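You operate a simulated robot arm through the tools that you are given. There is no shell and no other tool.

You run a simulated robot arm. Do the job below in one go: nothing can be reset, and whatever is moved stays where it is left.

JOB
Wet and crimp the dumpling on the yellow block in the steel frame.
Fine: blue brush, green crimper, both put back; squash nothing. Set down upright: blue pastry brush, green crimper. A coat counts when it lies all over at full strength: go over it till it gets no stronger.

Only the result counts: the job must be done as asked and must still hold three seconds after the hand-in. Knocking over, shifting, dropping, spilling or breaking anything else fails it.

ROBOT AND FRAMES
A 6-joint arm with a two-finger parallel gripper, fixed in place. Base frame: the origin is on the floor under the middle of its stand, x ahead of it, y to its left, z up; the work surface is at about z = 800. Readings come in mm, rad, newtons and seconds.
With the tool pointing down near the work surface it reaches from about 580 to 940 mm from the base axis. Its first joint turns from -2.601 to 2.601 rad. Payload 3.43 kg.
The tool frame sits at the grasp point between the pads (the TCP): z along the fingers, y along the line on which they close. The tips reach 34 mm beyond it. The gripper opens to 128 mm. The fingers are 24 mm wide and 12 mm thick; the gripper's body (48 by 130 mm) begins 96 mm behind the TCP.
Orientation is that of the tool frame in the base frame, as a unit quaternion [w, x, y, z]. With the fingers straight down and closing along the base's y, the tool's x points along the base's -x, its y along +y and its z along -z.

CONTROLS
- The arm moves only by the tool apply_moves. Its argument "increments" is a list of rows, each a list of 7 numbers: the turn, a rotation vector about the tool's x, y, z in units of 4 degrees (1.0 is 4 degrees), then the shift along the tool's x, y, z in units of 50 mm (1.0 is 50 mm), then the closure, from 0 (fully open) to 1 (shut). In form: [[rx, ry, rz, dx, dy, dz, hand], ...]. A call has 1 to 20 rows; each row shifts and turns the commanded pose from where the row before left it, along the tool's axes as they then stand. A call with a number of a shift or a turn outside -1 to 1 is refused whole. Rows are played at 5 a second. More than 50 mm and 0.15 rad between two rows, or a gripper value outside its range, and nothing of the call is played. Where a pose cannot be reached the arm comes as near as it can. A force on the tool above 50 N (or 10 N above the force at the start of the call, whichever is more), or a blocked arm, ends the call early, and 0.2 s more pass. The fingers move at their own pace (about 108 mm/s each) and stop on an object; they squeeze with about 33 N. The grip force told is the motor's: it shows also when the fingers shut on nothing. Time passes only in rows, and 0.2 s behind the last, so rows that do not move let the fingers close. The reply holds the time, the measured pose of the TCP, the force on the tool along the base axes, the opening and the grip force, in the units named above and with some noise, with the torque about the TCP (base axes, N m) and any sound that the robot's microphone picked up, and new pictures: "pictures" is both (left out), scene, wrist or none.
- Cameras (640 x 400 px; columns grow to the right, rows downward): "scene" is fixed at [398.8, -499.9, 1614.7]; the picture's right is [0.99, 0.14, 0.00], its down [0.06, -0.47, -0.88] and it looks along [-0.12, 0.87, -0.48] (base axes); focal length 339 px, centre (320, 200). "wrist" rides on the gripper at [76, -11, -160] in the tool frame; the picture's right is [0.15, 0.99, 0.00], its down [-0.88, 0.13, -0.46] and it looks along [-0.45, 0.07, 0.89] (tool axes); focal length 234 px, centre (320, 200).
- move_column(by): slides the trunk up (or, below 0, down) by that many mm; the arm rides with it, the base frame stays. It gives what a move gives, with no picture.
- pixel_to_xyz(camera, pixels): for up to 12 pixels [column, row] of the newest picture of that camera ("zoom" is the newest enlarged one), the place [x, y, z] in the base frame of the surface seen there, good to about 3 mm. It takes no simulated time.
- inspect(camera, box): a new picture of the part [left, top, right, bottom] of that camera's present view, enlarged. It takes no simulated time.
- finish_job(): hands the job in; it is judged then, once.

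Leave the gripper open and the arm clear of the work at the hand-in unless told otherwise.

The tools are called after "Call:" as name(argument=value, ...) on one line, values as JSON. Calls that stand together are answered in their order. apply_moves: Moves the arm, as the interface text tells. Its arguments: {"type":"object","properties":{"increments":{"type":"array","items":{"type":"array","items":{"type":"number"}}},"pictures":{"type":"string","enum":["both","scene","wrist","none"]}},"required":["increments"]} The other tools are called the same way: move_column (by) moves the trunk up or down; pixel_to_xyz (camera, pixels) gives the place of the surface under pixels of a picture; inspect (camera, box) takes an enlarged picture of a part of a camera's view; finish_job () hands the job in.

At the start:

```text
time_s: 0.0
ee_pos: [167.2, 804.3, 1101.1]
orientation: [0.0, 0.0, 1.0, 0.0]
wrist_force: [-0.3, -0.5, -0.4]
torque: [0.01, 0.02, 0.02]
grip_width: 127.7
grasp_force: 0.1
trunk travel left (down, up): [-675.0, 35.0]
```

scene: 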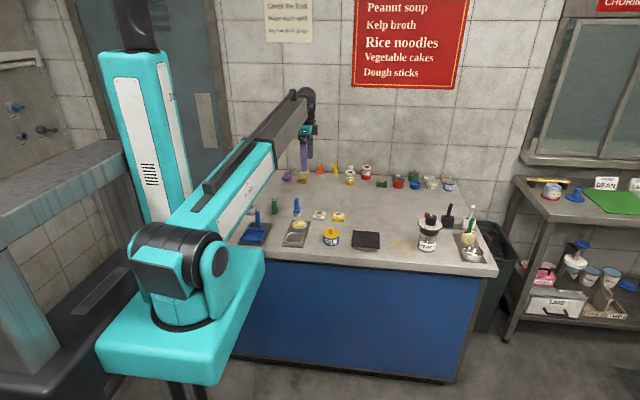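
wrist: 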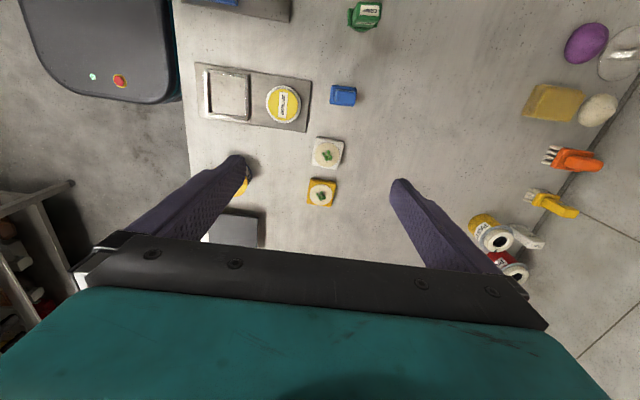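

I see a counter with many small items. I'll look closer at the scene and wrist views before moving anything.

Call:
inspect(camera="scene", box=[230, 180, 390, 280])

Call:
inspect(camera="scene", box=[370, 160, 530, 280])

Call:
inspect(camera="scene", box=[260, 140, 400, 228])

Call:
inspect(camera="wrist", box=[180, 0, 420, 150])

Call:
inspect(camera="wrist", box=[260, 120, 400, 220])

```text
4.00 times, centred on (310, 230) of scene
```

zoom: 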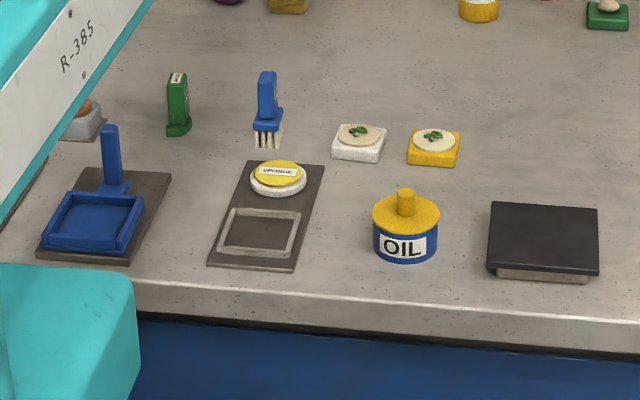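

```text
3.33 times, centred on (450, 220) of scene
```

zoom: 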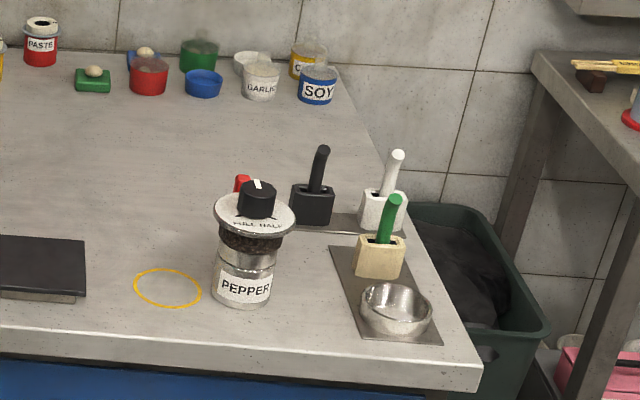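

```text
4.55 times, centred on (330, 184) of scene
```

zoom: 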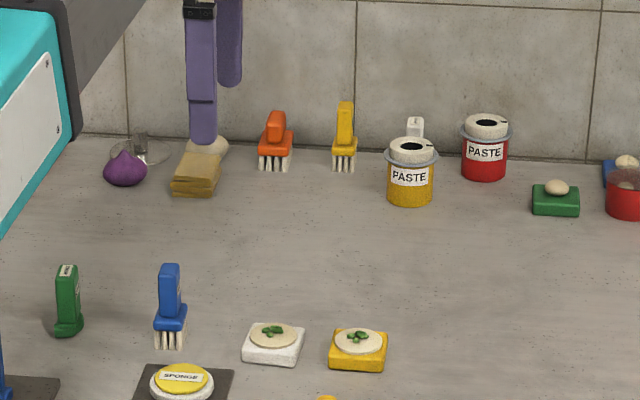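

```text
2.67 times, centred on (300, 75) of wrist
```

zoom: 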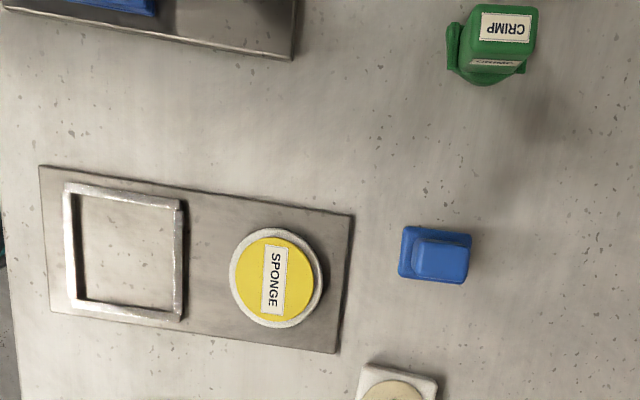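

```text
4.00 times, centred on (330, 170) of wrist
```

zoom: 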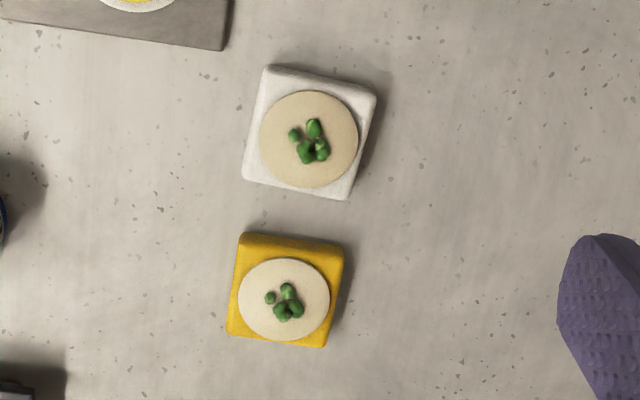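

I'll get coordinates of the main items from the wrist view: frame corners (203,70),(205,118),(248,70),(248,120), sponge (283,105), blue brush top (345,93), crimper (366,14), white block (327,153), yellow block (320,193); and from the scene view.

Call:
pixel_to_xyz(camera="wrist", pixels=[[206, 70], [206, 117], [247, 75], [247, 119], [226, 95], [283, 105], [343, 95], [366, 12], [327, 153], [321, 195], [196, 63], [305, 130]])

Call:
pixel_to_xyz(camera="scene", pixels=[[274, 199], [274, 211], [297, 199], [297, 208], [297, 214], [320, 215], [338, 216], [331, 232], [365, 240], [258, 215], [254, 236], [299, 225]])

```text
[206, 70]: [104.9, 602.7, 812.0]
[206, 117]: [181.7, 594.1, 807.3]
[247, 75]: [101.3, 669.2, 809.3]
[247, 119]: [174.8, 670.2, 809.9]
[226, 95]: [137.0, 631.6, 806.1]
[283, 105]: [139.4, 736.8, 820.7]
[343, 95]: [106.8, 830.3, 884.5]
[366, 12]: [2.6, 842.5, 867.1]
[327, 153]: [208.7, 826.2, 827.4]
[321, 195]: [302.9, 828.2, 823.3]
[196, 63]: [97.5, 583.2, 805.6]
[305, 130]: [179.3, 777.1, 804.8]
```

```text
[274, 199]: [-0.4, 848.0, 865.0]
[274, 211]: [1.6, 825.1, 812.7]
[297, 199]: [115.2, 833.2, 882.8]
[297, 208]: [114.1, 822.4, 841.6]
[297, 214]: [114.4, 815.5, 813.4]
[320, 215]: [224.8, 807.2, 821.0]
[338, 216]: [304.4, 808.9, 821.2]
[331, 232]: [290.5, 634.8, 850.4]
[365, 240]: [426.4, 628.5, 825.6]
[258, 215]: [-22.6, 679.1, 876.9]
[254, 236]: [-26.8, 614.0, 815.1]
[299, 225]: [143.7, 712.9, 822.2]
```

I'll read the wall notice and the side areas for any relevant information.

Call:
inspect(camera="scene", box=[255, 0, 325, 44])

Call:
inspect(camera="scene", box=[500, 160, 640, 330])

Call:
inspect(camera="scene", box=[280, 195, 350, 250])

Call:
inspect(camera="wrist", box=[500, 0, 640, 280])

```text
9.09 times, centred on (290, 22) of scene
```

zoom: 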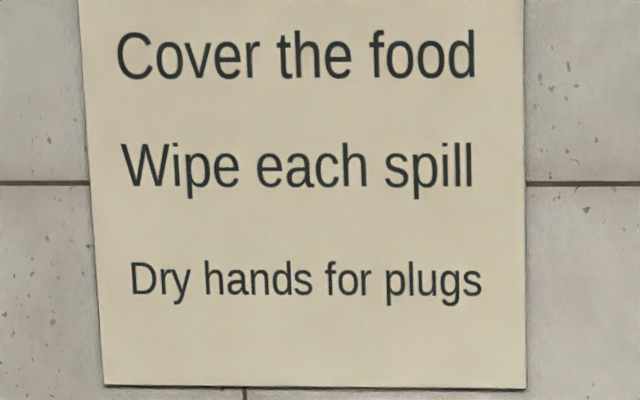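

```text
2.35 times, centred on (570, 245) of scene
```

zoom: 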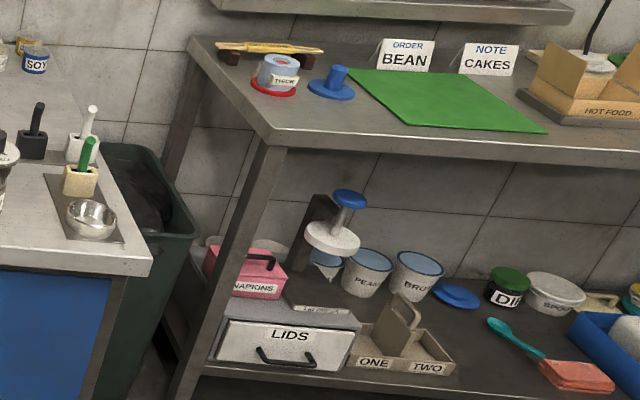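

```text
7.27 times, centred on (315, 222) of scene
```

zoom: 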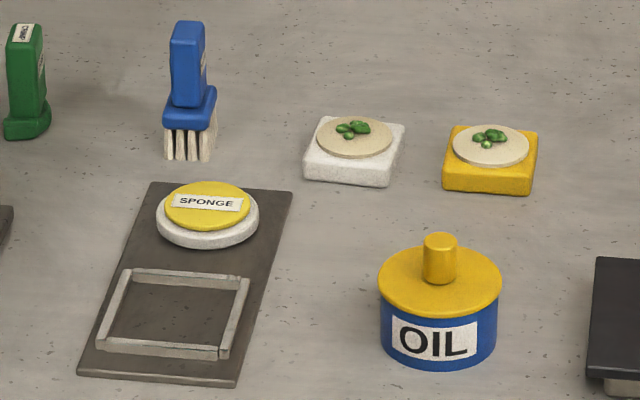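

```text
1.43 times, centred on (570, 140) of wrist
```

zoom: 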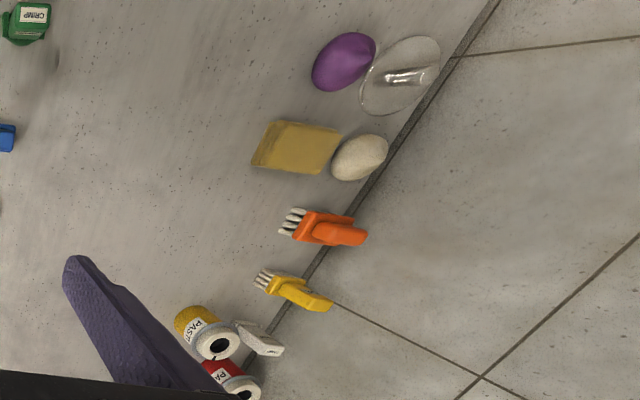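

I'll zoom on the steel frame and block in the wrist view to measure corners.

Call:
inspect(camera="wrist", box=[190, 55, 318, 135])

```text
5.00 times, centred on (254, 95) of wrist
```

zoom: 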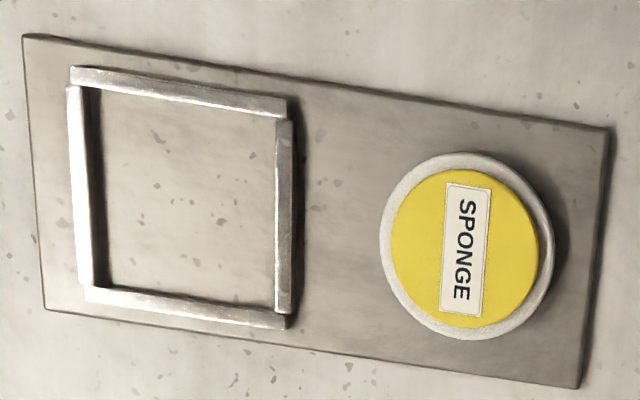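

Call:
pixel_to_xyz(camera="zoom", pixels=[[74, 72], [282, 106], [283, 125], [283, 305], [280, 320], [90, 292], [75, 90], [85, 280], [100, 95], [272, 120], [272, 298], [108, 284]])

Call:
pixel_to_xyz(camera="zoom", pixels=[[24, 36], [607, 128], [578, 386], [44, 307], [459, 245], [392, 240], [538, 250], [470, 172], [452, 325], [188, 200], [340, 200], [384, 235]])

Call:
inspect(camera="wrist", box=[292, 130, 356, 210])

```text
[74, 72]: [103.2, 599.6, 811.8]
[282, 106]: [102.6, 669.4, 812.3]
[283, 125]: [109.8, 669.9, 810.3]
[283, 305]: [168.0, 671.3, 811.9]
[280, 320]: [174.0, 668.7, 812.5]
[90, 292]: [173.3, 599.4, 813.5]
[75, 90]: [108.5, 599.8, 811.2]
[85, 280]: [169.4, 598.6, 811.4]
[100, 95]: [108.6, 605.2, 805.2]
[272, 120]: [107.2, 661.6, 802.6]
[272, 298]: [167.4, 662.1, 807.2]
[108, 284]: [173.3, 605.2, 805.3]
```

```text
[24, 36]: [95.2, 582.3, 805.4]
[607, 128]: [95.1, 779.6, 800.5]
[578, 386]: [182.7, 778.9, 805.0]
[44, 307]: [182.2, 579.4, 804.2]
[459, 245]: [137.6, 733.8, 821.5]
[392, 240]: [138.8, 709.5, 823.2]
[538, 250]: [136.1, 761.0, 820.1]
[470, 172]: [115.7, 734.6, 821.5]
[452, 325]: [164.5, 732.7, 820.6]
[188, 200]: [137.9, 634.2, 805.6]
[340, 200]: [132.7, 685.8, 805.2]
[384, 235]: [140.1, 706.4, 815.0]
```

```text
5.00 times, centred on (324, 170) of wrist
```

zoom: 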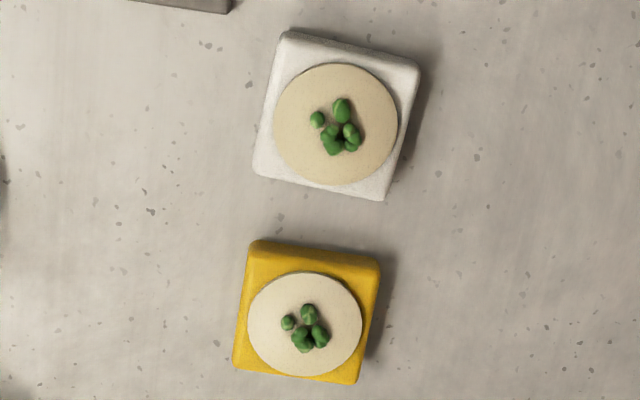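

Call:
pixel_to_xyz(camera="zoom", pixels=[[254, 245], [378, 262], [355, 381], [235, 367], [306, 325], [252, 325], [358, 330], [308, 276], [303, 372], [310, 250], [305, 340], [366, 320]])

Call:
pixel_to_xyz(camera="zoom", pixels=[[284, 36], [418, 66], [380, 196], [256, 170], [336, 125], [244, 310], [257, 255], [372, 268], [349, 375], [242, 362], [295, 345], [340, 300]])

```text
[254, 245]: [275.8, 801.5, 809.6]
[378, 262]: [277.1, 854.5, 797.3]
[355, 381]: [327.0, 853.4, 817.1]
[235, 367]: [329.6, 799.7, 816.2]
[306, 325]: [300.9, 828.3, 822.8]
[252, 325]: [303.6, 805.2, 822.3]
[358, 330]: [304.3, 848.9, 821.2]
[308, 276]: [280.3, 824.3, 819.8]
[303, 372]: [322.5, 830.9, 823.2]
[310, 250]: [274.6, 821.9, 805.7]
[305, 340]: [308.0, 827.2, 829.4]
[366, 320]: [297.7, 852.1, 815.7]
```

```text
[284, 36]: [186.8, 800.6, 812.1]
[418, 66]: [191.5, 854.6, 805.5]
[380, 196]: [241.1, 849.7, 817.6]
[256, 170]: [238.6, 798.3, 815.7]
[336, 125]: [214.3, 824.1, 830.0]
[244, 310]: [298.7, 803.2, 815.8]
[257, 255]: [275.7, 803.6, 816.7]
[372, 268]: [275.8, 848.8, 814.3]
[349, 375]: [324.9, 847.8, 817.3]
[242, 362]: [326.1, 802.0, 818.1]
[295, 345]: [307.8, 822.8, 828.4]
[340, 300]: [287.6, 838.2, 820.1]
```

The yellow block measures about x 275–328, y 800–854, top ≈817 with the dumpling top ≈822–829. The steel frame's inside is about x 106–171, y 603–667, bars top ≈812, plate ≈805. I'll move above the yellow block at z≈950 for a closer look.

Call:
apply_moves(increments=[[0, 0, 0, -0.537, 0.091, 0.604, 0.3], [0, 0, 0, -0.537, 0.091, 0.604, 0.3], [0, 0, 0, -0.537, 0.091, 0.604, 0.3], [0, 0, 0, -0.537, 0.091, 0.604, 0.3], [0, 0, 0, -0.537, 0.091, 0.604, 0.3], [0, 0, 0, 0, 0, 0, 0.3]])

```text
time_s: 1.4
ee_pos: [302.9, 826.2, 949.9]
orientation: [0.0, 0.0, 1.0, 0.0]
wrist_force: [0.3, 0.1, -1.0]
torque: [0.01, 0.05, 0.01]
grip_width: 89.4
grasp_force: 0.0
trunk travel left (down, up): [-675.0, 35.0]
```

scene: 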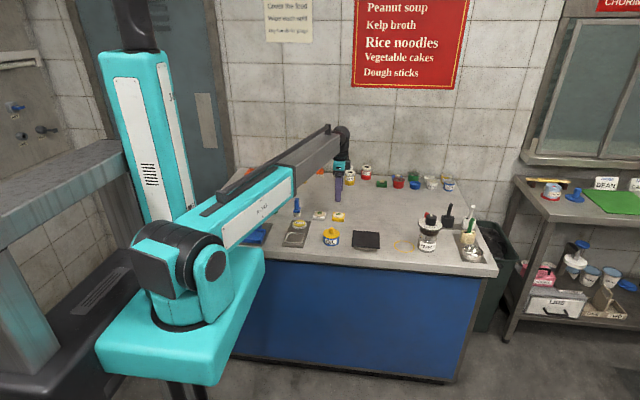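
wrist: 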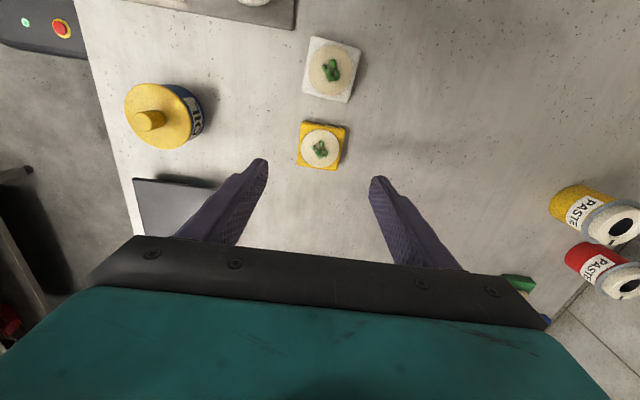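

I see the yellow block at about (321,147) in the wrist view. I'll zoom for accurate edges.

Call:
inspect(camera="wrist", box=[281, 112, 361, 182])

```text
5.71 times, centred on (321, 147) of wrist
```

zoom: 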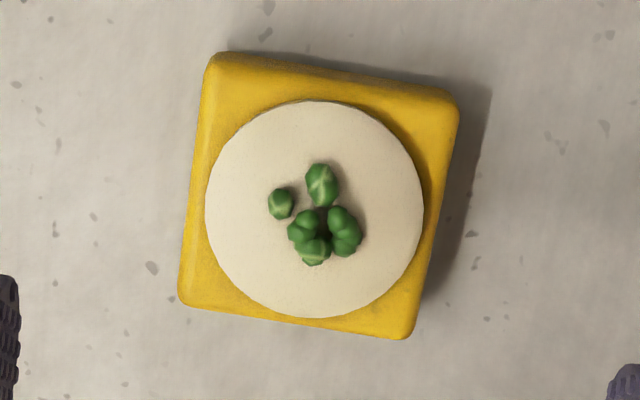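

Call:
pixel_to_xyz(camera="zoom", pixels=[[222, 62], [450, 98], [405, 328], [188, 298], [205, 170], [440, 210], [300, 315], [345, 85], [212, 205], [415, 215], [315, 310], [315, 108]])

Call:
pixel_to_xyz(camera="zoom", pixels=[[192, 180], [455, 130], [183, 290], [415, 325], [330, 335], [330, 60], [312, 240], [322, 180], [280, 200], [345, 235], [260, 270], [370, 150]])

```text
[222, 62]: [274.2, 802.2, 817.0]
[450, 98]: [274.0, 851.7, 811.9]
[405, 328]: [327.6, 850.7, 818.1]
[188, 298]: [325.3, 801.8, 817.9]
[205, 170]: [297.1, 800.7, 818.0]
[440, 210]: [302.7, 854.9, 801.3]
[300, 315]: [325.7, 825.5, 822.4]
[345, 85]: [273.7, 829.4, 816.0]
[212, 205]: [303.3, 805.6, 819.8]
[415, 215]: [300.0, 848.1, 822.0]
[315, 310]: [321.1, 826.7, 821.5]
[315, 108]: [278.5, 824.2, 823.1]
```

```text
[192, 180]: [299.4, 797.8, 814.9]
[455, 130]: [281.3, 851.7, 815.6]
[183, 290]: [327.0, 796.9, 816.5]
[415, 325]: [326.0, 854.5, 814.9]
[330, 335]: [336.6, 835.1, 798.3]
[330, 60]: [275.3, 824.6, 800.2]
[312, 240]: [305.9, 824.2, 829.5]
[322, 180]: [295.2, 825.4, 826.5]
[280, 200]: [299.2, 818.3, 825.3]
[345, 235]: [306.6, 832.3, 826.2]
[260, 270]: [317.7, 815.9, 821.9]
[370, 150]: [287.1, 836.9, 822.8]
```

Block centre ≈(300.5, 826). I'll do two still readings to gauge pose noise.

Call:
apply_moves(increments=[[0, 0, 0, 0, 0, 0, 0.3]], pictures="none")

Call:
apply_moves(increments=[[0, 0, 0, 0, 0, 0, 0.3]], pictures="none")

Call:
apply_moves(increments=[[0, 0, 0, 0, 0, 0, 0.3]], pictures="none")

```text
time_s: 1.8
ee_pos: [302.3, 826.1, 949.8]
orientation: [0.0, 0.001, 1.0, 0.0]
wrist_force: [0.0, 0.3, 0.6]
torque: [0.0, -0.04, 0.02]
grip_width: 89.5
grasp_force: 0.1
trunk travel left (down, up): [-675.0, 35.0]
```

```text
time_s: 2.2
ee_pos: [301.4, 826.3, 950.4]
orientation: [0.0, 0.0, 1.0, 0.0]
wrist_force: [0.0, -0.5, -0.1]
torque: [-0.02, 0.0, 0.0]
grip_width: 89.5
grasp_force: 0.1
trunk travel left (down, up): [-675.0, 35.0]
```

```text
time_s: 2.6
ee_pos: [303.9, 826.5, 951.0]
orientation: [0.0, 0.0, 1.0, -0.001]
wrist_force: [-0.6, 0.7, 0.2]
torque: [0.0, -0.01, 0.02]
grip_width: 89.6
grasp_force: 0.1
trunk travel left (down, up): [-675.0, 35.0]
```

Pose noise is about 1 mm; the mean is (302.6, 826.3, 950.3). I'll descend over the yellow block to TCP z≈846 with fingers at ~90 mm, then look.

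Call:
apply_moves(increments=[[0, 0, 0, 0.014, 0, 0.7, 0.3], [0, 0, 0, 0.014, 0, 0.7, 0.3], [0, 0, 0, 0.014, 0, 0.4, 0.3], [0, 0, 0, 0, 0, 0.28, 0.3], [0, 0, 0, 0, 0, 0, 0.3]])

```text
time_s: 3.8
ee_pos: [301.7, 825.7, 846.5]
orientation: [0.0, -0.001, 1.0, 0.0]
wrist_force: [0.4, -0.1, -0.7]
torque: [-0.02, -0.03, 0.03]
grip_width: 89.6
grasp_force: 0.1
trunk travel left (down, up): [-675.0, 35.0]
```

scene: 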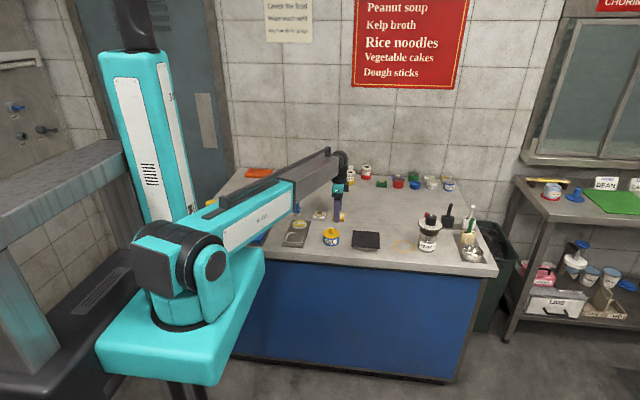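
wrist: 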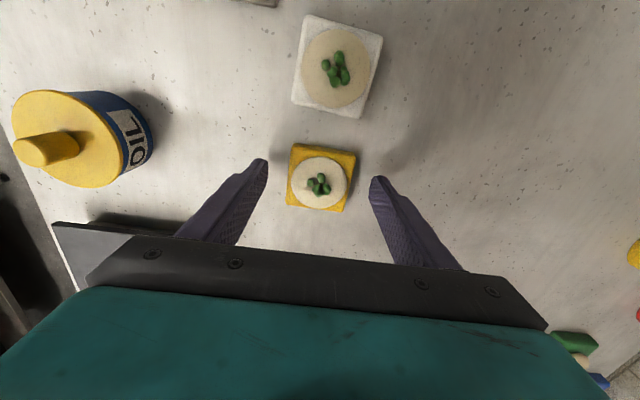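

Call:
inspect(camera="wrist", box=[240, 130, 400, 230])

Call:
pixel_to_xyz(camera="wrist", pixels=[[260, 162], [376, 180], [266, 162], [371, 182], [294, 150], [350, 158], [344, 208], [289, 202], [319, 182]])

```text
4.00 times, centred on (320, 180) of wrist
```

zoom: 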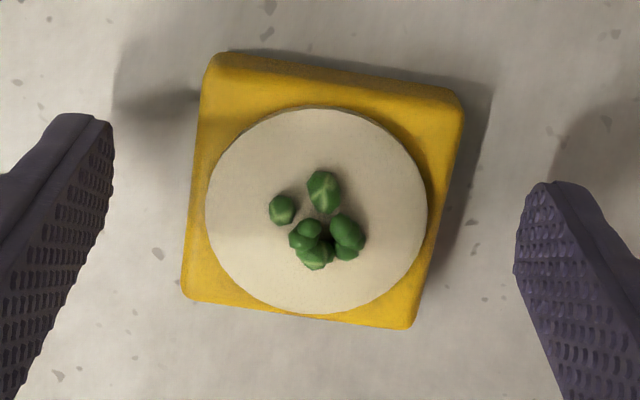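

```text
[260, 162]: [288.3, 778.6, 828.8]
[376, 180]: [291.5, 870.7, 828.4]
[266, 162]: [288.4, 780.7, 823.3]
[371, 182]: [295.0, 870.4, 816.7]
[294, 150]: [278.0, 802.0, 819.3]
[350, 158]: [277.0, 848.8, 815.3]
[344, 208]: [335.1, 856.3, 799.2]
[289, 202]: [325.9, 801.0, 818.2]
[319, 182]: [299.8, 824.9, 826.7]
```

The fingers straddle the block, centred. I'll lower 2.5 mm more and close gently.

Call:
apply_moves(increments=[[0, 0, 0, 0, 0, 0.05, 0.3], [0, 0, 0, 0, 0, 0, 0.45], [0, 0, 0, 0, 0, 0, 0.55], [0, 0, 0, 0, 0, 0, 0.62], [0, 0, 0, 0, 0, 0, 0.62]])

```text
time_s: 5.0
ee_pos: [299.6, 826.0, 845.0]
orientation: [0.0, 0.0, 1.0, 0.0]
wrist_force: [-0.5, -0.2, 0.1]
torque: [0.01, -0.01, 0.02]
grip_width: 54.9
grasp_force: 33.1
trunk travel left (down, up): [-675.0, 35.0]
```

scene: 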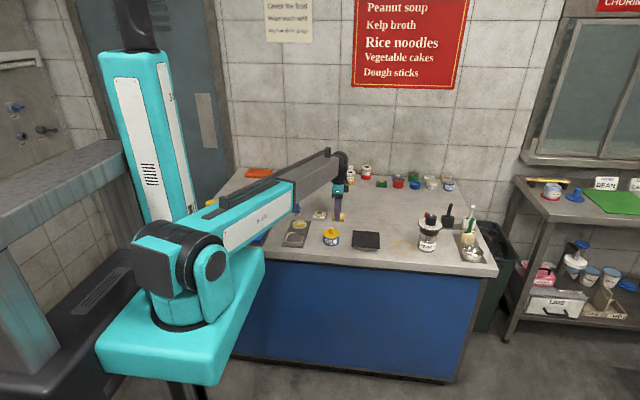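
wrist: 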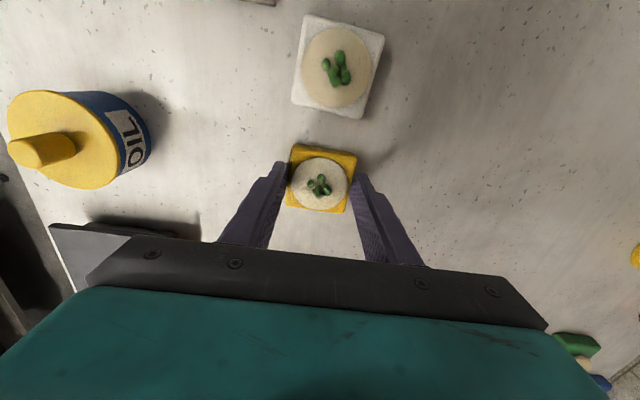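

Gripped at 54.9 mm, 33 N. I'll lift gently straight up 90 mm and check.

Call:
apply_moves(increments=[[0, 0, 0, 0, 0, -0.05, 0.62], [0, 0, 0, 0, 0, -0.15, 0.62], [0, 0, 0, 0, 0, -0.3, 0.62], [0, 0, 0, 0, 0, -0.4, 0.62], [0, 0, 0, 0, 0, -0.4, 0.62], [0, 0, 0, 0, 0, -0.3, 0.62], [0, 0, 0, 0, 0, -0.15, 0.62], [0, 0, 0, 0, 0, -0.05, 0.62]])

```text
time_s: 6.8
ee_pos: [299.1, 827.4, 933.4]
orientation: [0.0, 0.0, 1.0, 0.0]
wrist_force: [-0.3, -0.3, -1.7]
torque: [-0.01, -0.02, 0.03]
grip_width: 54.9
grasp_force: 32.5
trunk travel left (down, up): [-675.0, 35.0]
```

scene: 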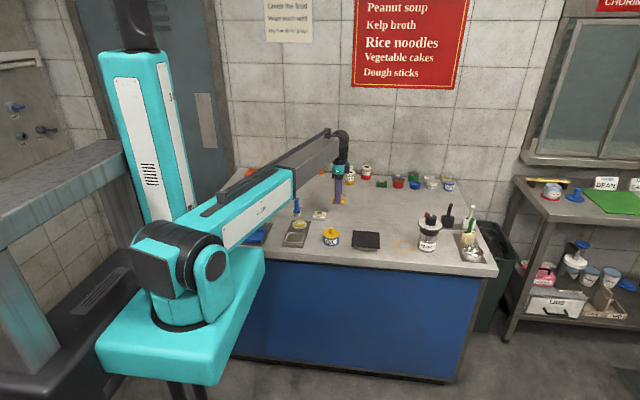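
wrist: 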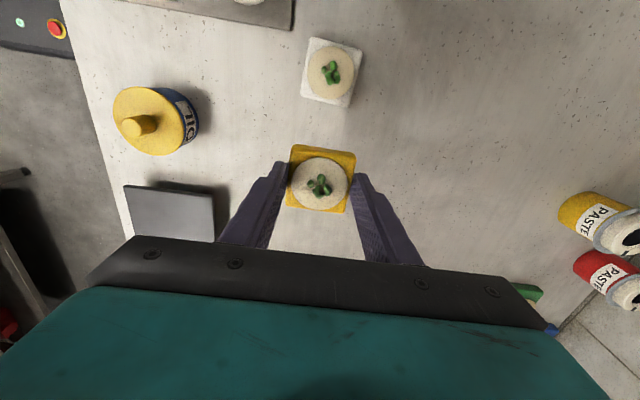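

The block is lifted and level. I'll carry it slowly toward above the steel frame at (138.5, 635).

Call:
apply_moves(increments=[[0, 0, 0, 0.1, -0.12, 0, 0.62], [0, 0, 0, 0.2, -0.236, 0, 0.62], [0, 0, 0, 0.3, -0.354, 0, 0.62], [0, 0, 0, 0.34, -0.4, 0, 0.62], [0, 0, 0, 0.34, -0.4, 0, 0.62], [0, 0, 0, 0.34, -0.4, 0, 0.62], [0, 0, 0, 0.34, -0.4, 0, 0.62], [0, 0, 0, 0.34, -0.4, 0, 0.62], [0, 0, 0, 0.34, -0.4, 0, 0.62], [0, 0, 0, 0.3, -0.354, 0, 0.62], [0, 0, 0, 0.2, -0.236, 0, 0.62], [0, 0, 0, 0.1, -0.12, 0, 0.62], [0, 0, 0, 0, 0, 0, 0.62]])

```text
time_s: 9.6
ee_pos: [137.7, 636.3, 933.6]
orientation: [0.0, 0.0, 1.0, 0.0]
wrist_force: [1.1, 0.4, -1.2]
torque: [0.01, 0.0, 0.01]
grip_width: 55.1
grasp_force: 33.3
trunk travel left (down, up): [-675.0, 35.0]
```

scene: 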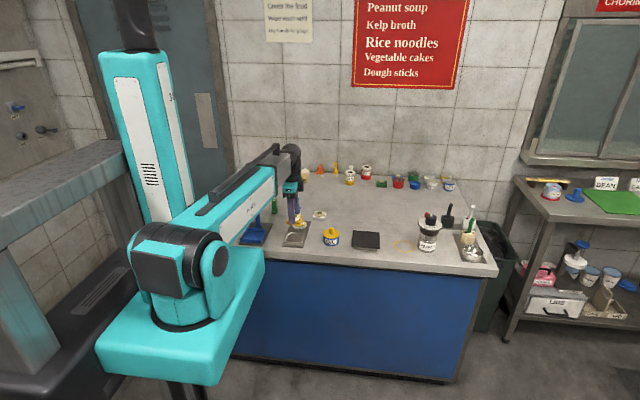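
wrist: 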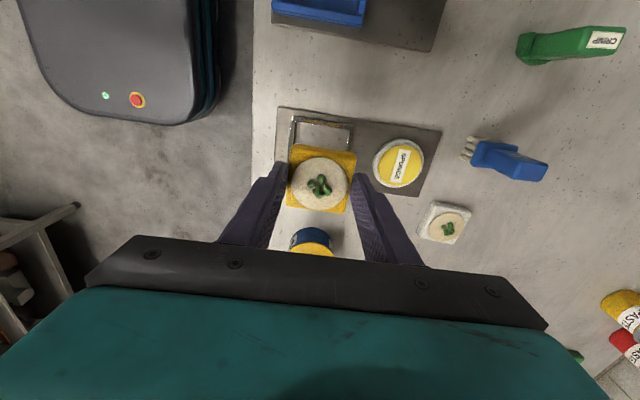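

Above the frame now. I'll zoom on the block and frame to compare positions.

Call:
inspect(camera="wrist", box=[265, 100, 385, 220])

```text
3.33 times, centred on (325, 160) of wrist
```

zoom: 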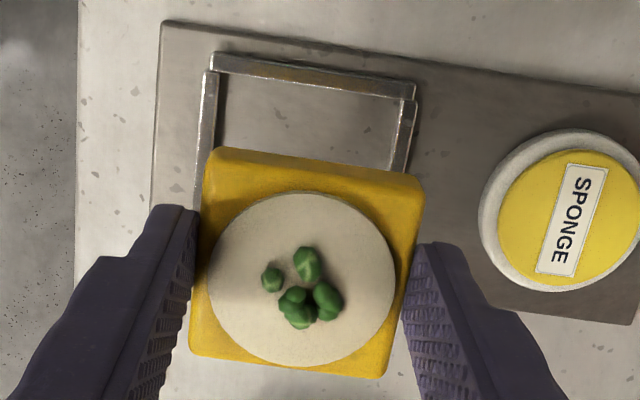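

Call:
pixel_to_xyz(camera="zoom", pixels=[[217, 60], [410, 92], [213, 80], [202, 180], [407, 110], [400, 165], [225, 90], [300, 72], [222, 155], [415, 182], [380, 370], [197, 350]])

Call:
pixel_to_xyz(camera="zoom", pixels=[[209, 78], [217, 78], [205, 130], [210, 130], [398, 140], [406, 140], [300, 68], [300, 76], [205, 240], [400, 290], [300, 200], [295, 360]])

```text
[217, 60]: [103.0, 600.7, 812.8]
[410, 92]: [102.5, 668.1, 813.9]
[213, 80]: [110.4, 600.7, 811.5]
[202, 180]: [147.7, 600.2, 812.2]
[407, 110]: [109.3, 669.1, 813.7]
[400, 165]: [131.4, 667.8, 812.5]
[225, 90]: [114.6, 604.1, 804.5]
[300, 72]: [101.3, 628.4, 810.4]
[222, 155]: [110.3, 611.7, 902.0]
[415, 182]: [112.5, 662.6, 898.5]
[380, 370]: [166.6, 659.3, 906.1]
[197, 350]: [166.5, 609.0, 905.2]
```

```text
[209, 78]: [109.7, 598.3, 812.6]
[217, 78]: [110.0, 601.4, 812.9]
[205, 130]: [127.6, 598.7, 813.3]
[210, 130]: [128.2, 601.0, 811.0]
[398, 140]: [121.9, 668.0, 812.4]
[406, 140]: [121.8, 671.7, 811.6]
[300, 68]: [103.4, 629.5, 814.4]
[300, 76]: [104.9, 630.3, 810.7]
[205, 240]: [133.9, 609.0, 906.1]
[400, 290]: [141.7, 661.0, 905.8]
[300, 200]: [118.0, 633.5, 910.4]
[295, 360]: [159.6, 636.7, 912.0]
```

The block is centred within about 1 mm of the frame's inside. I'll lower to about 6 mm above the plate.

Call:
apply_moves(increments=[[0, 0, 0, 0, 0, 0.1, 0.62], [0, 0, 0, 0, 0, 0.3, 0.62], [0, 0, 0, 0, 0, 0.4, 0.62], [0, 0, 0, 0, 0, 0.4, 0.62], [0, 0, 0, 0, 0, 0.2, 0.62], [0, 0, 0, 0, 0, 0.14, 0.62], [0, 0, 0, 0, 0, 0, 0.62]])

Call:
inspect(camera="wrist", box=[265, 100, 385, 220])

Call:
inspect(camera="scene", box=[270, 200, 334, 250])

```text
time_s: 11.2
ee_pos: [138.2, 636.2, 856.7]
orientation: [0.0, 0.0, 1.0, 0.0]
wrist_force: [-0.2, -0.4, -1.1]
torque: [0.0, 0.0, 0.01]
grip_width: 55.3
grasp_force: 32.5
trunk travel left (down, up): [-675.0, 35.0]
```

scene: 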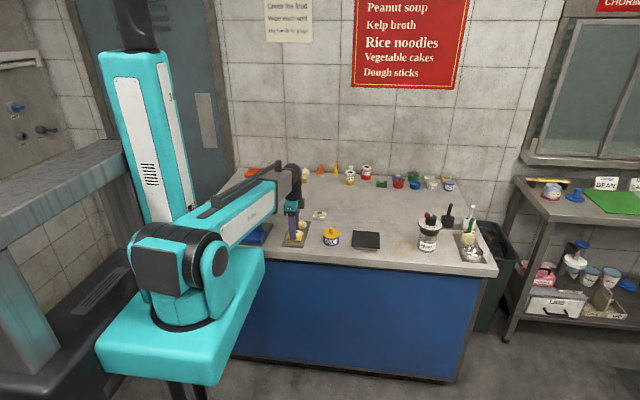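
wrist: 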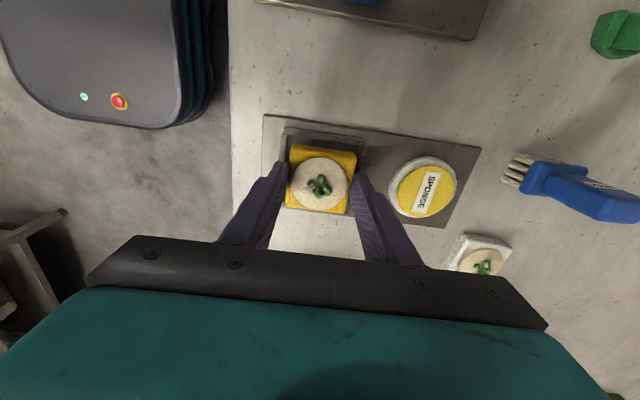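

```text
3.33 times, centred on (325, 160) of wrist
```

zoom: 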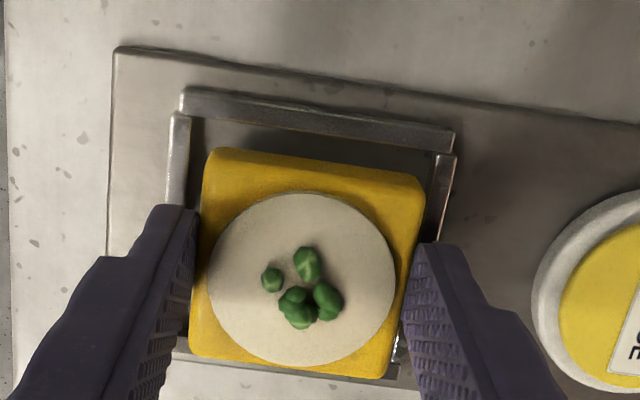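

```text
8.00 times, centred on (302, 225) of scene
```

zoom: 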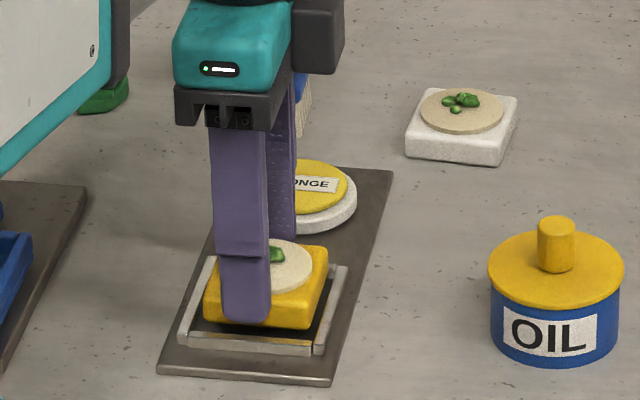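

The block is hovering inside the frame with clearance on all sides. I'll lower in small steps watching the force.

Call:
apply_moves(increments=[[0, 0, 0, 0, 0, 0.04, 0.62], [0, 0, 0, 0, 0, 0.04, 0.62]], pictures="none")

Call:
apply_moves(increments=[[0, 0, 0, 0, 0, 0.02, 0.62]], pictures="none")

```text
time_s: 11.8
ee_pos: [137.6, 636.4, 853.7]
orientation: [0.0, 0.0, 1.0, 0.0]
wrist_force: [-0.1, 0.3, -0.9]
torque: [-0.02, 0.01, -0.01]
grip_width: 55.0
grasp_force: 32.7
trunk travel left (down, up): [-675.0, 35.0]
```

```text
time_s: 12.2
ee_pos: [138.9, 636.3, 852.1]
orientation: [0.0, 0.0, 1.0, 0.0]
wrist_force: [-0.1, 0.2, -0.7]
torque: [-0.03, -0.01, -0.01]
grip_width: 55.0
grasp_force: 33.1
trunk travel left (down, up): [-675.0, 35.0]
```

Call:
apply_moves(increments=[[0, 0, 0, 0, 0, 0.02, 0.62]], pictures="none")

Call:
apply_moves(increments=[[0, 0, 0, 0, 0, 0.02, 0.62]], pictures="none")

```text
time_s: 12.6
ee_pos: [138.7, 637.2, 850.8]
orientation: [0.001, 0.0, 1.0, 0.001]
wrist_force: [-0.2, 0.0, -1.2]
torque: [0.0, 0.01, 0.03]
grip_width: 55.1
grasp_force: 33.3
trunk travel left (down, up): [-675.0, 35.0]
```

```text
time_s: 13.0
ee_pos: [138.2, 636.0, 850.4]
orientation: [0.0, 0.0, 1.0, 0.0]
wrist_force: [0.9, -1.0, 2.6]
torque: [-0.01, 0.0, 0.01]
grip_width: 55.3
grasp_force: 33.4
trunk travel left (down, up): [-675.0, 35.0]
```

Contact with the plate (force went to +2.6 N). I'll open slightly and then rise.

Call:
apply_moves(increments=[[0, 0, 0, 0, 0, 0, 0.55], [0, 0, 0, 0, 0, 0, 0.5], [0, 0, 0, 0, 0, -0.1, 0.48], [0, 0, 0, 0, 0, -0.4, 0.48], [0, 0, 0, 0, 0, -0.8, 0.4], [0, 0, 0, 0, 0, -0.8, 0.4], [0, 0, 0, 0, 0, 0, 0.4]])

Call:
inspect(camera="wrist", box=[265, 80, 465, 220])

```text
time_s: 14.6
ee_pos: [138.3, 636.5, 956.6]
orientation: [0.0, 0.0, 1.0, 0.0]
wrist_force: [0.3, 0.5, 0.2]
torque: [0.02, -0.03, 0.01]
grip_width: 76.8
grasp_force: 0.1
trunk travel left (down, up): [-675.0, 35.0]
```

scene: 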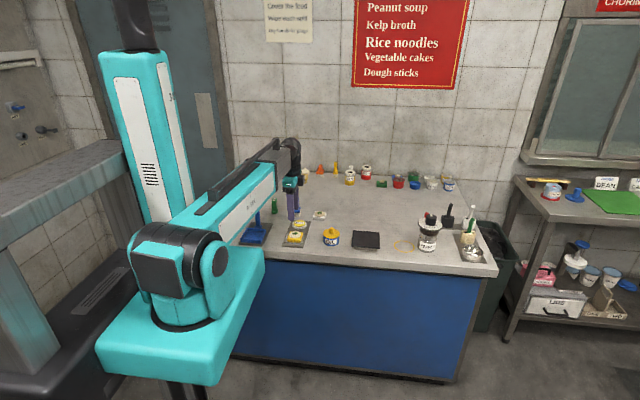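
wrist: 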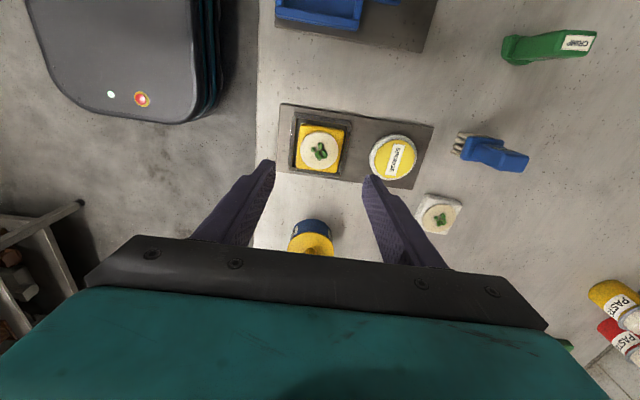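

```text
2.86 times, centred on (365, 150) of wrist
```

zoom: 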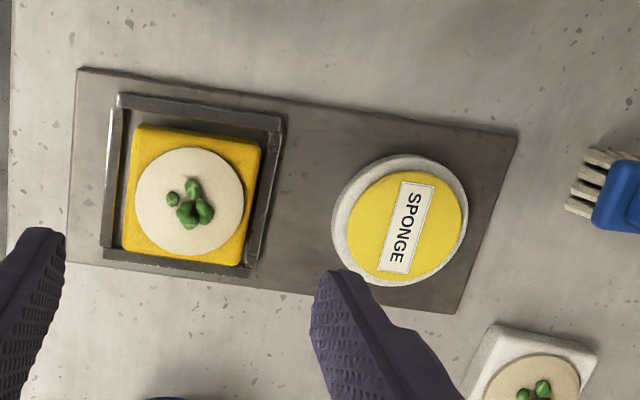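

The block sits in the frame. I'll measure the dumpling's place and zoom on the brush and crimper.

Call:
pixel_to_xyz(camera="zoom", pixels=[[136, 200], [244, 200], [190, 149], [187, 255], [130, 195], [258, 200], [195, 130], [190, 260], [192, 205], [160, 170], [160, 235], [225, 175]])

Call:
inspect(camera="wrist", box=[440, 110, 540, 190])

Call:
inspect(camera="scene", box=[262, 190, 312, 222])

```text
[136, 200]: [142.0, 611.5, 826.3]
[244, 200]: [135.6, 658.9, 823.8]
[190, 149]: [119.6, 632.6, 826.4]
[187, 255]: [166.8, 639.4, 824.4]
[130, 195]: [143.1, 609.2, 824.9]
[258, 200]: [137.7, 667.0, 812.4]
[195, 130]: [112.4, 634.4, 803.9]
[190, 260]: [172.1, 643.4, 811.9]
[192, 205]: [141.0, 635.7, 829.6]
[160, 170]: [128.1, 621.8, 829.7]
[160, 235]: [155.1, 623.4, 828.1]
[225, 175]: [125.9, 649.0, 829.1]
```

```text
5.00 times, centred on (490, 150) of wrist
```

zoom: 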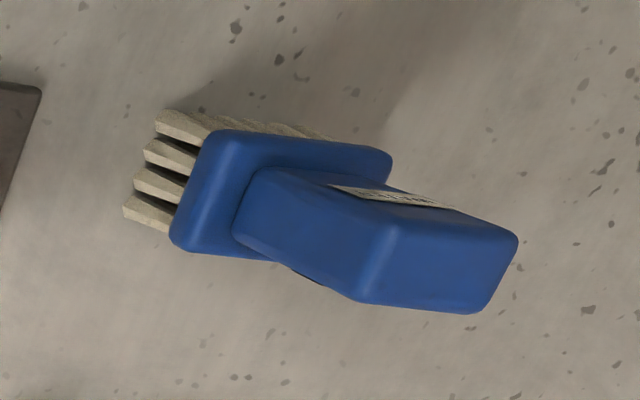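

```text
12.50 times, centred on (287, 206) of scene
```

zoom: 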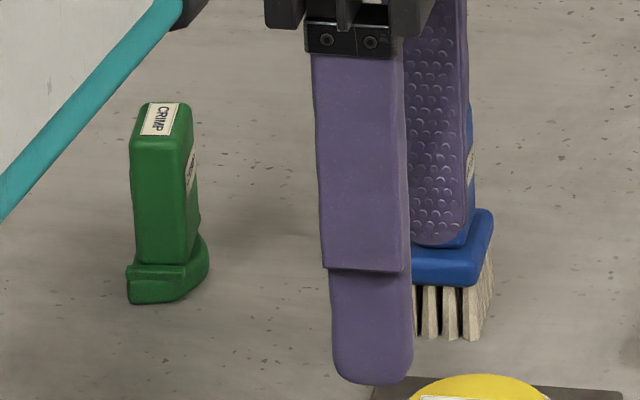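

Dumpling centre ≈(140, 635.5), radius ≈23, top ≈827. Next I'll move to view the brush from closer, staying high (z≈985).

Call:
apply_moves(increments=[[0, 0, 0, 0.2, 0.6, -0.1, 0.2], [0, 0, 0, 0.2, 0.6, -0.1, 0.2], [0, 0, 0, 0.2, 0.6, -0.1, 0.2], [0, 0, 0, 0.2, 0.6, -0.1, 0.2], [0, 0, 0, 0.2, 0.6, -0.1, 0.2], [0, 0, 0, 0.2, 0.6, -0.1, 0.2], [0, 0, 0, 0, 0.24, 0, 0.2], [0, 0, 0, 0, 0, 0, 0.2]])

```text
time_s: 16.4
ee_pos: [77.4, 828.2, 983.8]
orientation: [0.0, 0.001, 1.0, 0.001]
wrist_force: [0.5, 0.4, -0.5]
torque: [-0.02, -0.01, -0.02]
grip_width: 102.3
grasp_force: 0.0
trunk travel left (down, up): [-675.0, 35.0]
```

scene: 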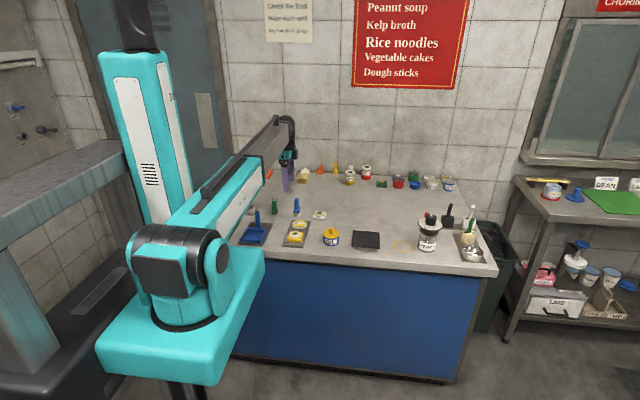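
wrist: 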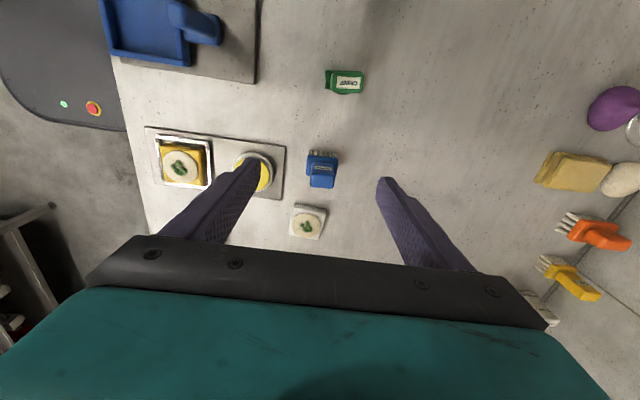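

Brush seen at about (322,168) and crimper at (345,82) in the wrist view. I'll zoom on both from wrist and scene.

Call:
inspect(camera="wrist", box=[292, 140, 356, 200])

Call:
inspect(camera="wrist", box=[312, 55, 376, 105])

Call:
inspect(camera="scene", box=[262, 190, 312, 222])

```text
6.67 times, centred on (324, 170) of wrist
```

zoom: 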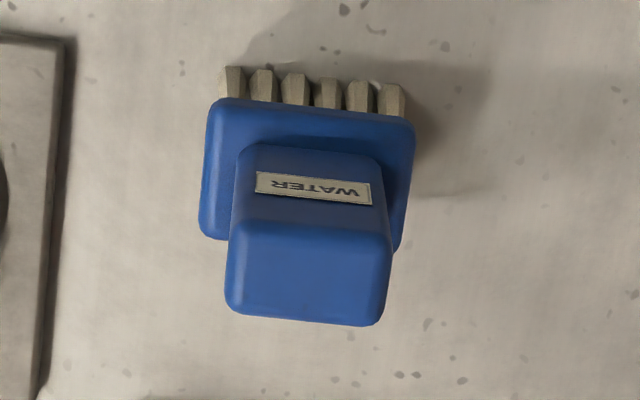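

```text
8.00 times, centred on (344, 80) of wrist
```

zoom: 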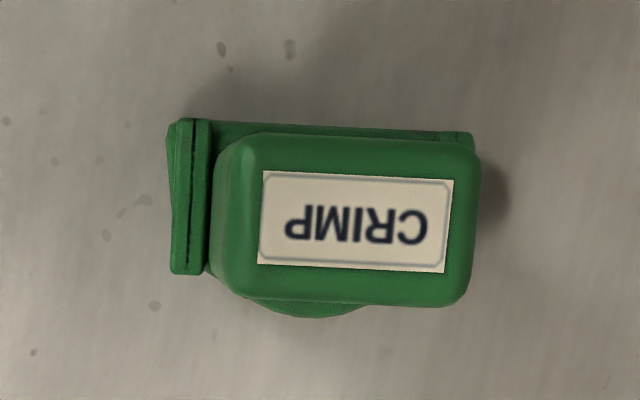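

```text
12.50 times, centred on (287, 206) of scene
```

zoom: 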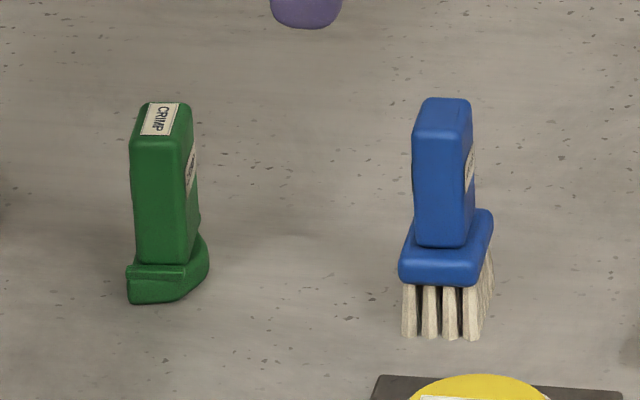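

Call:
inspect(camera="wrist", box=[292, 140, 356, 200])

Call:
pixel_to_xyz(camera="zoom", pixels=[[240, 226], [385, 240], [235, 300], [372, 318], [310, 270], [245, 155], [375, 165], [212, 110], [408, 125], [205, 232], [398, 245], [300, 120]])

Call:
pixel_to_xyz(camera="zoom", pixels=[[230, 75], [392, 92], [310, 85], [230, 260], [388, 270], [305, 312], [310, 232], [313, 190], [216, 170], [405, 190], [310, 150], [310, 110]])

```text
6.67 times, centred on (324, 170) of wrist
```

zoom: 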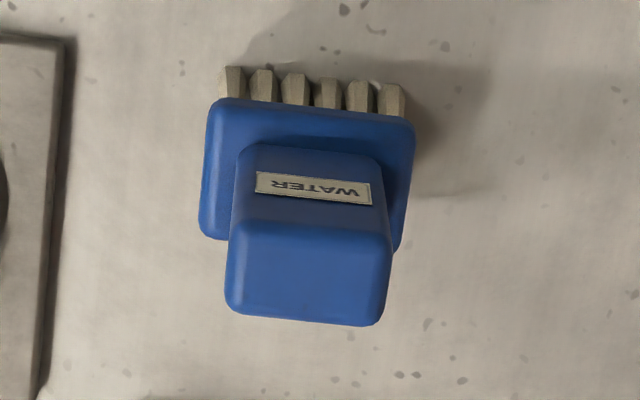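

```text
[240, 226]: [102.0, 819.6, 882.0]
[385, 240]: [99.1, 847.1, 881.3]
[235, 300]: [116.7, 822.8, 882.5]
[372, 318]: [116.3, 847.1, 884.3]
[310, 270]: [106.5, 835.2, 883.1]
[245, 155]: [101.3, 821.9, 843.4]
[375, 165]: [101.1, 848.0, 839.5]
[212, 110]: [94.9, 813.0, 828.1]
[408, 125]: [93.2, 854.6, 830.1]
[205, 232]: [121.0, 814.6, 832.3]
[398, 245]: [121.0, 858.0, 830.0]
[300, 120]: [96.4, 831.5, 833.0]
```

```text
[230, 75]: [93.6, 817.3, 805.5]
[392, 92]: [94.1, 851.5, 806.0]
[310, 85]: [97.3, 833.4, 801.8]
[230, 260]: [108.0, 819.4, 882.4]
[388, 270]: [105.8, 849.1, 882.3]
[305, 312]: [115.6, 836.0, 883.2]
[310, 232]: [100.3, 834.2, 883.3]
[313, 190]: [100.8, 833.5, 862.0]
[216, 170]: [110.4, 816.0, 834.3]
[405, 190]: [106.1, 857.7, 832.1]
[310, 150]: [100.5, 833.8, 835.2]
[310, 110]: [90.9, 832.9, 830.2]
```

The brush is labelled WATER. Its handle spans x≈99.5–118, y≈819.5–848.5, z≈836–884; ferrule y≈813–857; bristles down to the table. I'll centre above it at (108.5, 834) and descend to just above the handle top.

Call:
apply_moves(increments=[[0, 0, 0, -0.2, 0.044, 0.2, 0.4], [0, 0, 0, -0.2, 0.044, 0.3, 0.4], [0, 0, 0, -0.2, 0.044, 0.4, 0.4], [0, 0, 0, 0, 0, 0.2, 0.4], [0, 0, 0, 0, 0, 0, 0.4]])

Call:
inspect(camera="wrist", box=[240, 110, 400, 230])

```text
time_s: 17.6
ee_pos: [109.0, 834.7, 929.2]
orientation: [0.0, 0.001, 1.0, 0.0]
wrist_force: [-1.2, -0.1, 0.5]
torque: [0.0, -0.01, 0.0]
grip_width: 77.0
grasp_force: 0.1
trunk travel left (down, up): [-675.0, 35.0]
```

scene: 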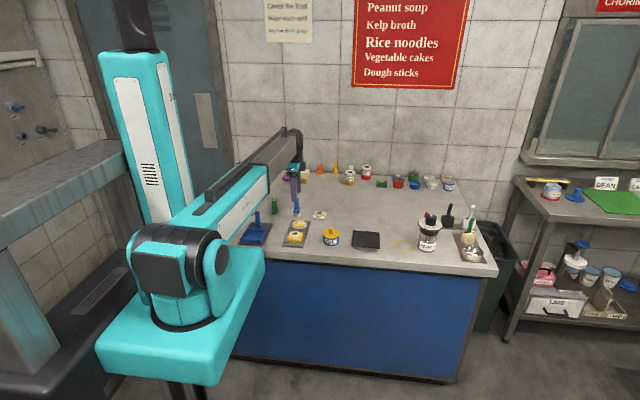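
wrist: 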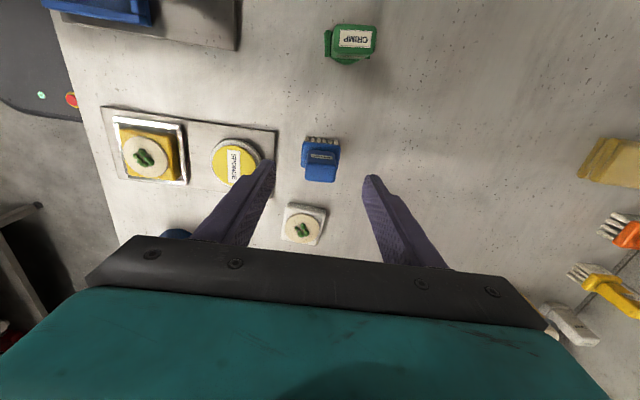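

```text
3.33 times, centred on (320, 170) of wrist
```

zoom: 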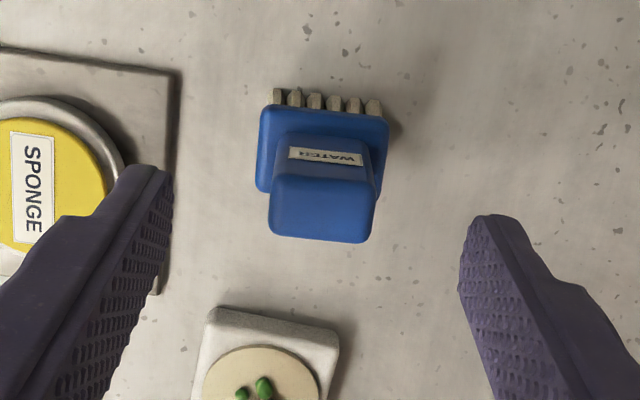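

Call:
pixel_to_xyz(camera="zoom", pixels=[[280, 180], [372, 188], [274, 228], [364, 238], [270, 205], [374, 212], [320, 183], [320, 236], [265, 110], [382, 124], [262, 180], [322, 155]])

```text
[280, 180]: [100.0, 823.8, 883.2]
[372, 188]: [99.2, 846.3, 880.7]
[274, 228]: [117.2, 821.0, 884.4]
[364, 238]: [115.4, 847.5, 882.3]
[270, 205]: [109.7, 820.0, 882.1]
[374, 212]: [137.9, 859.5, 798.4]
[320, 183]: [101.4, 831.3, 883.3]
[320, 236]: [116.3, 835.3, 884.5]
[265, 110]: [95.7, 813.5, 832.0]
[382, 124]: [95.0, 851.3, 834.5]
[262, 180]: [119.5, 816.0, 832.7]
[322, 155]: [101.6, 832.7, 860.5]
```

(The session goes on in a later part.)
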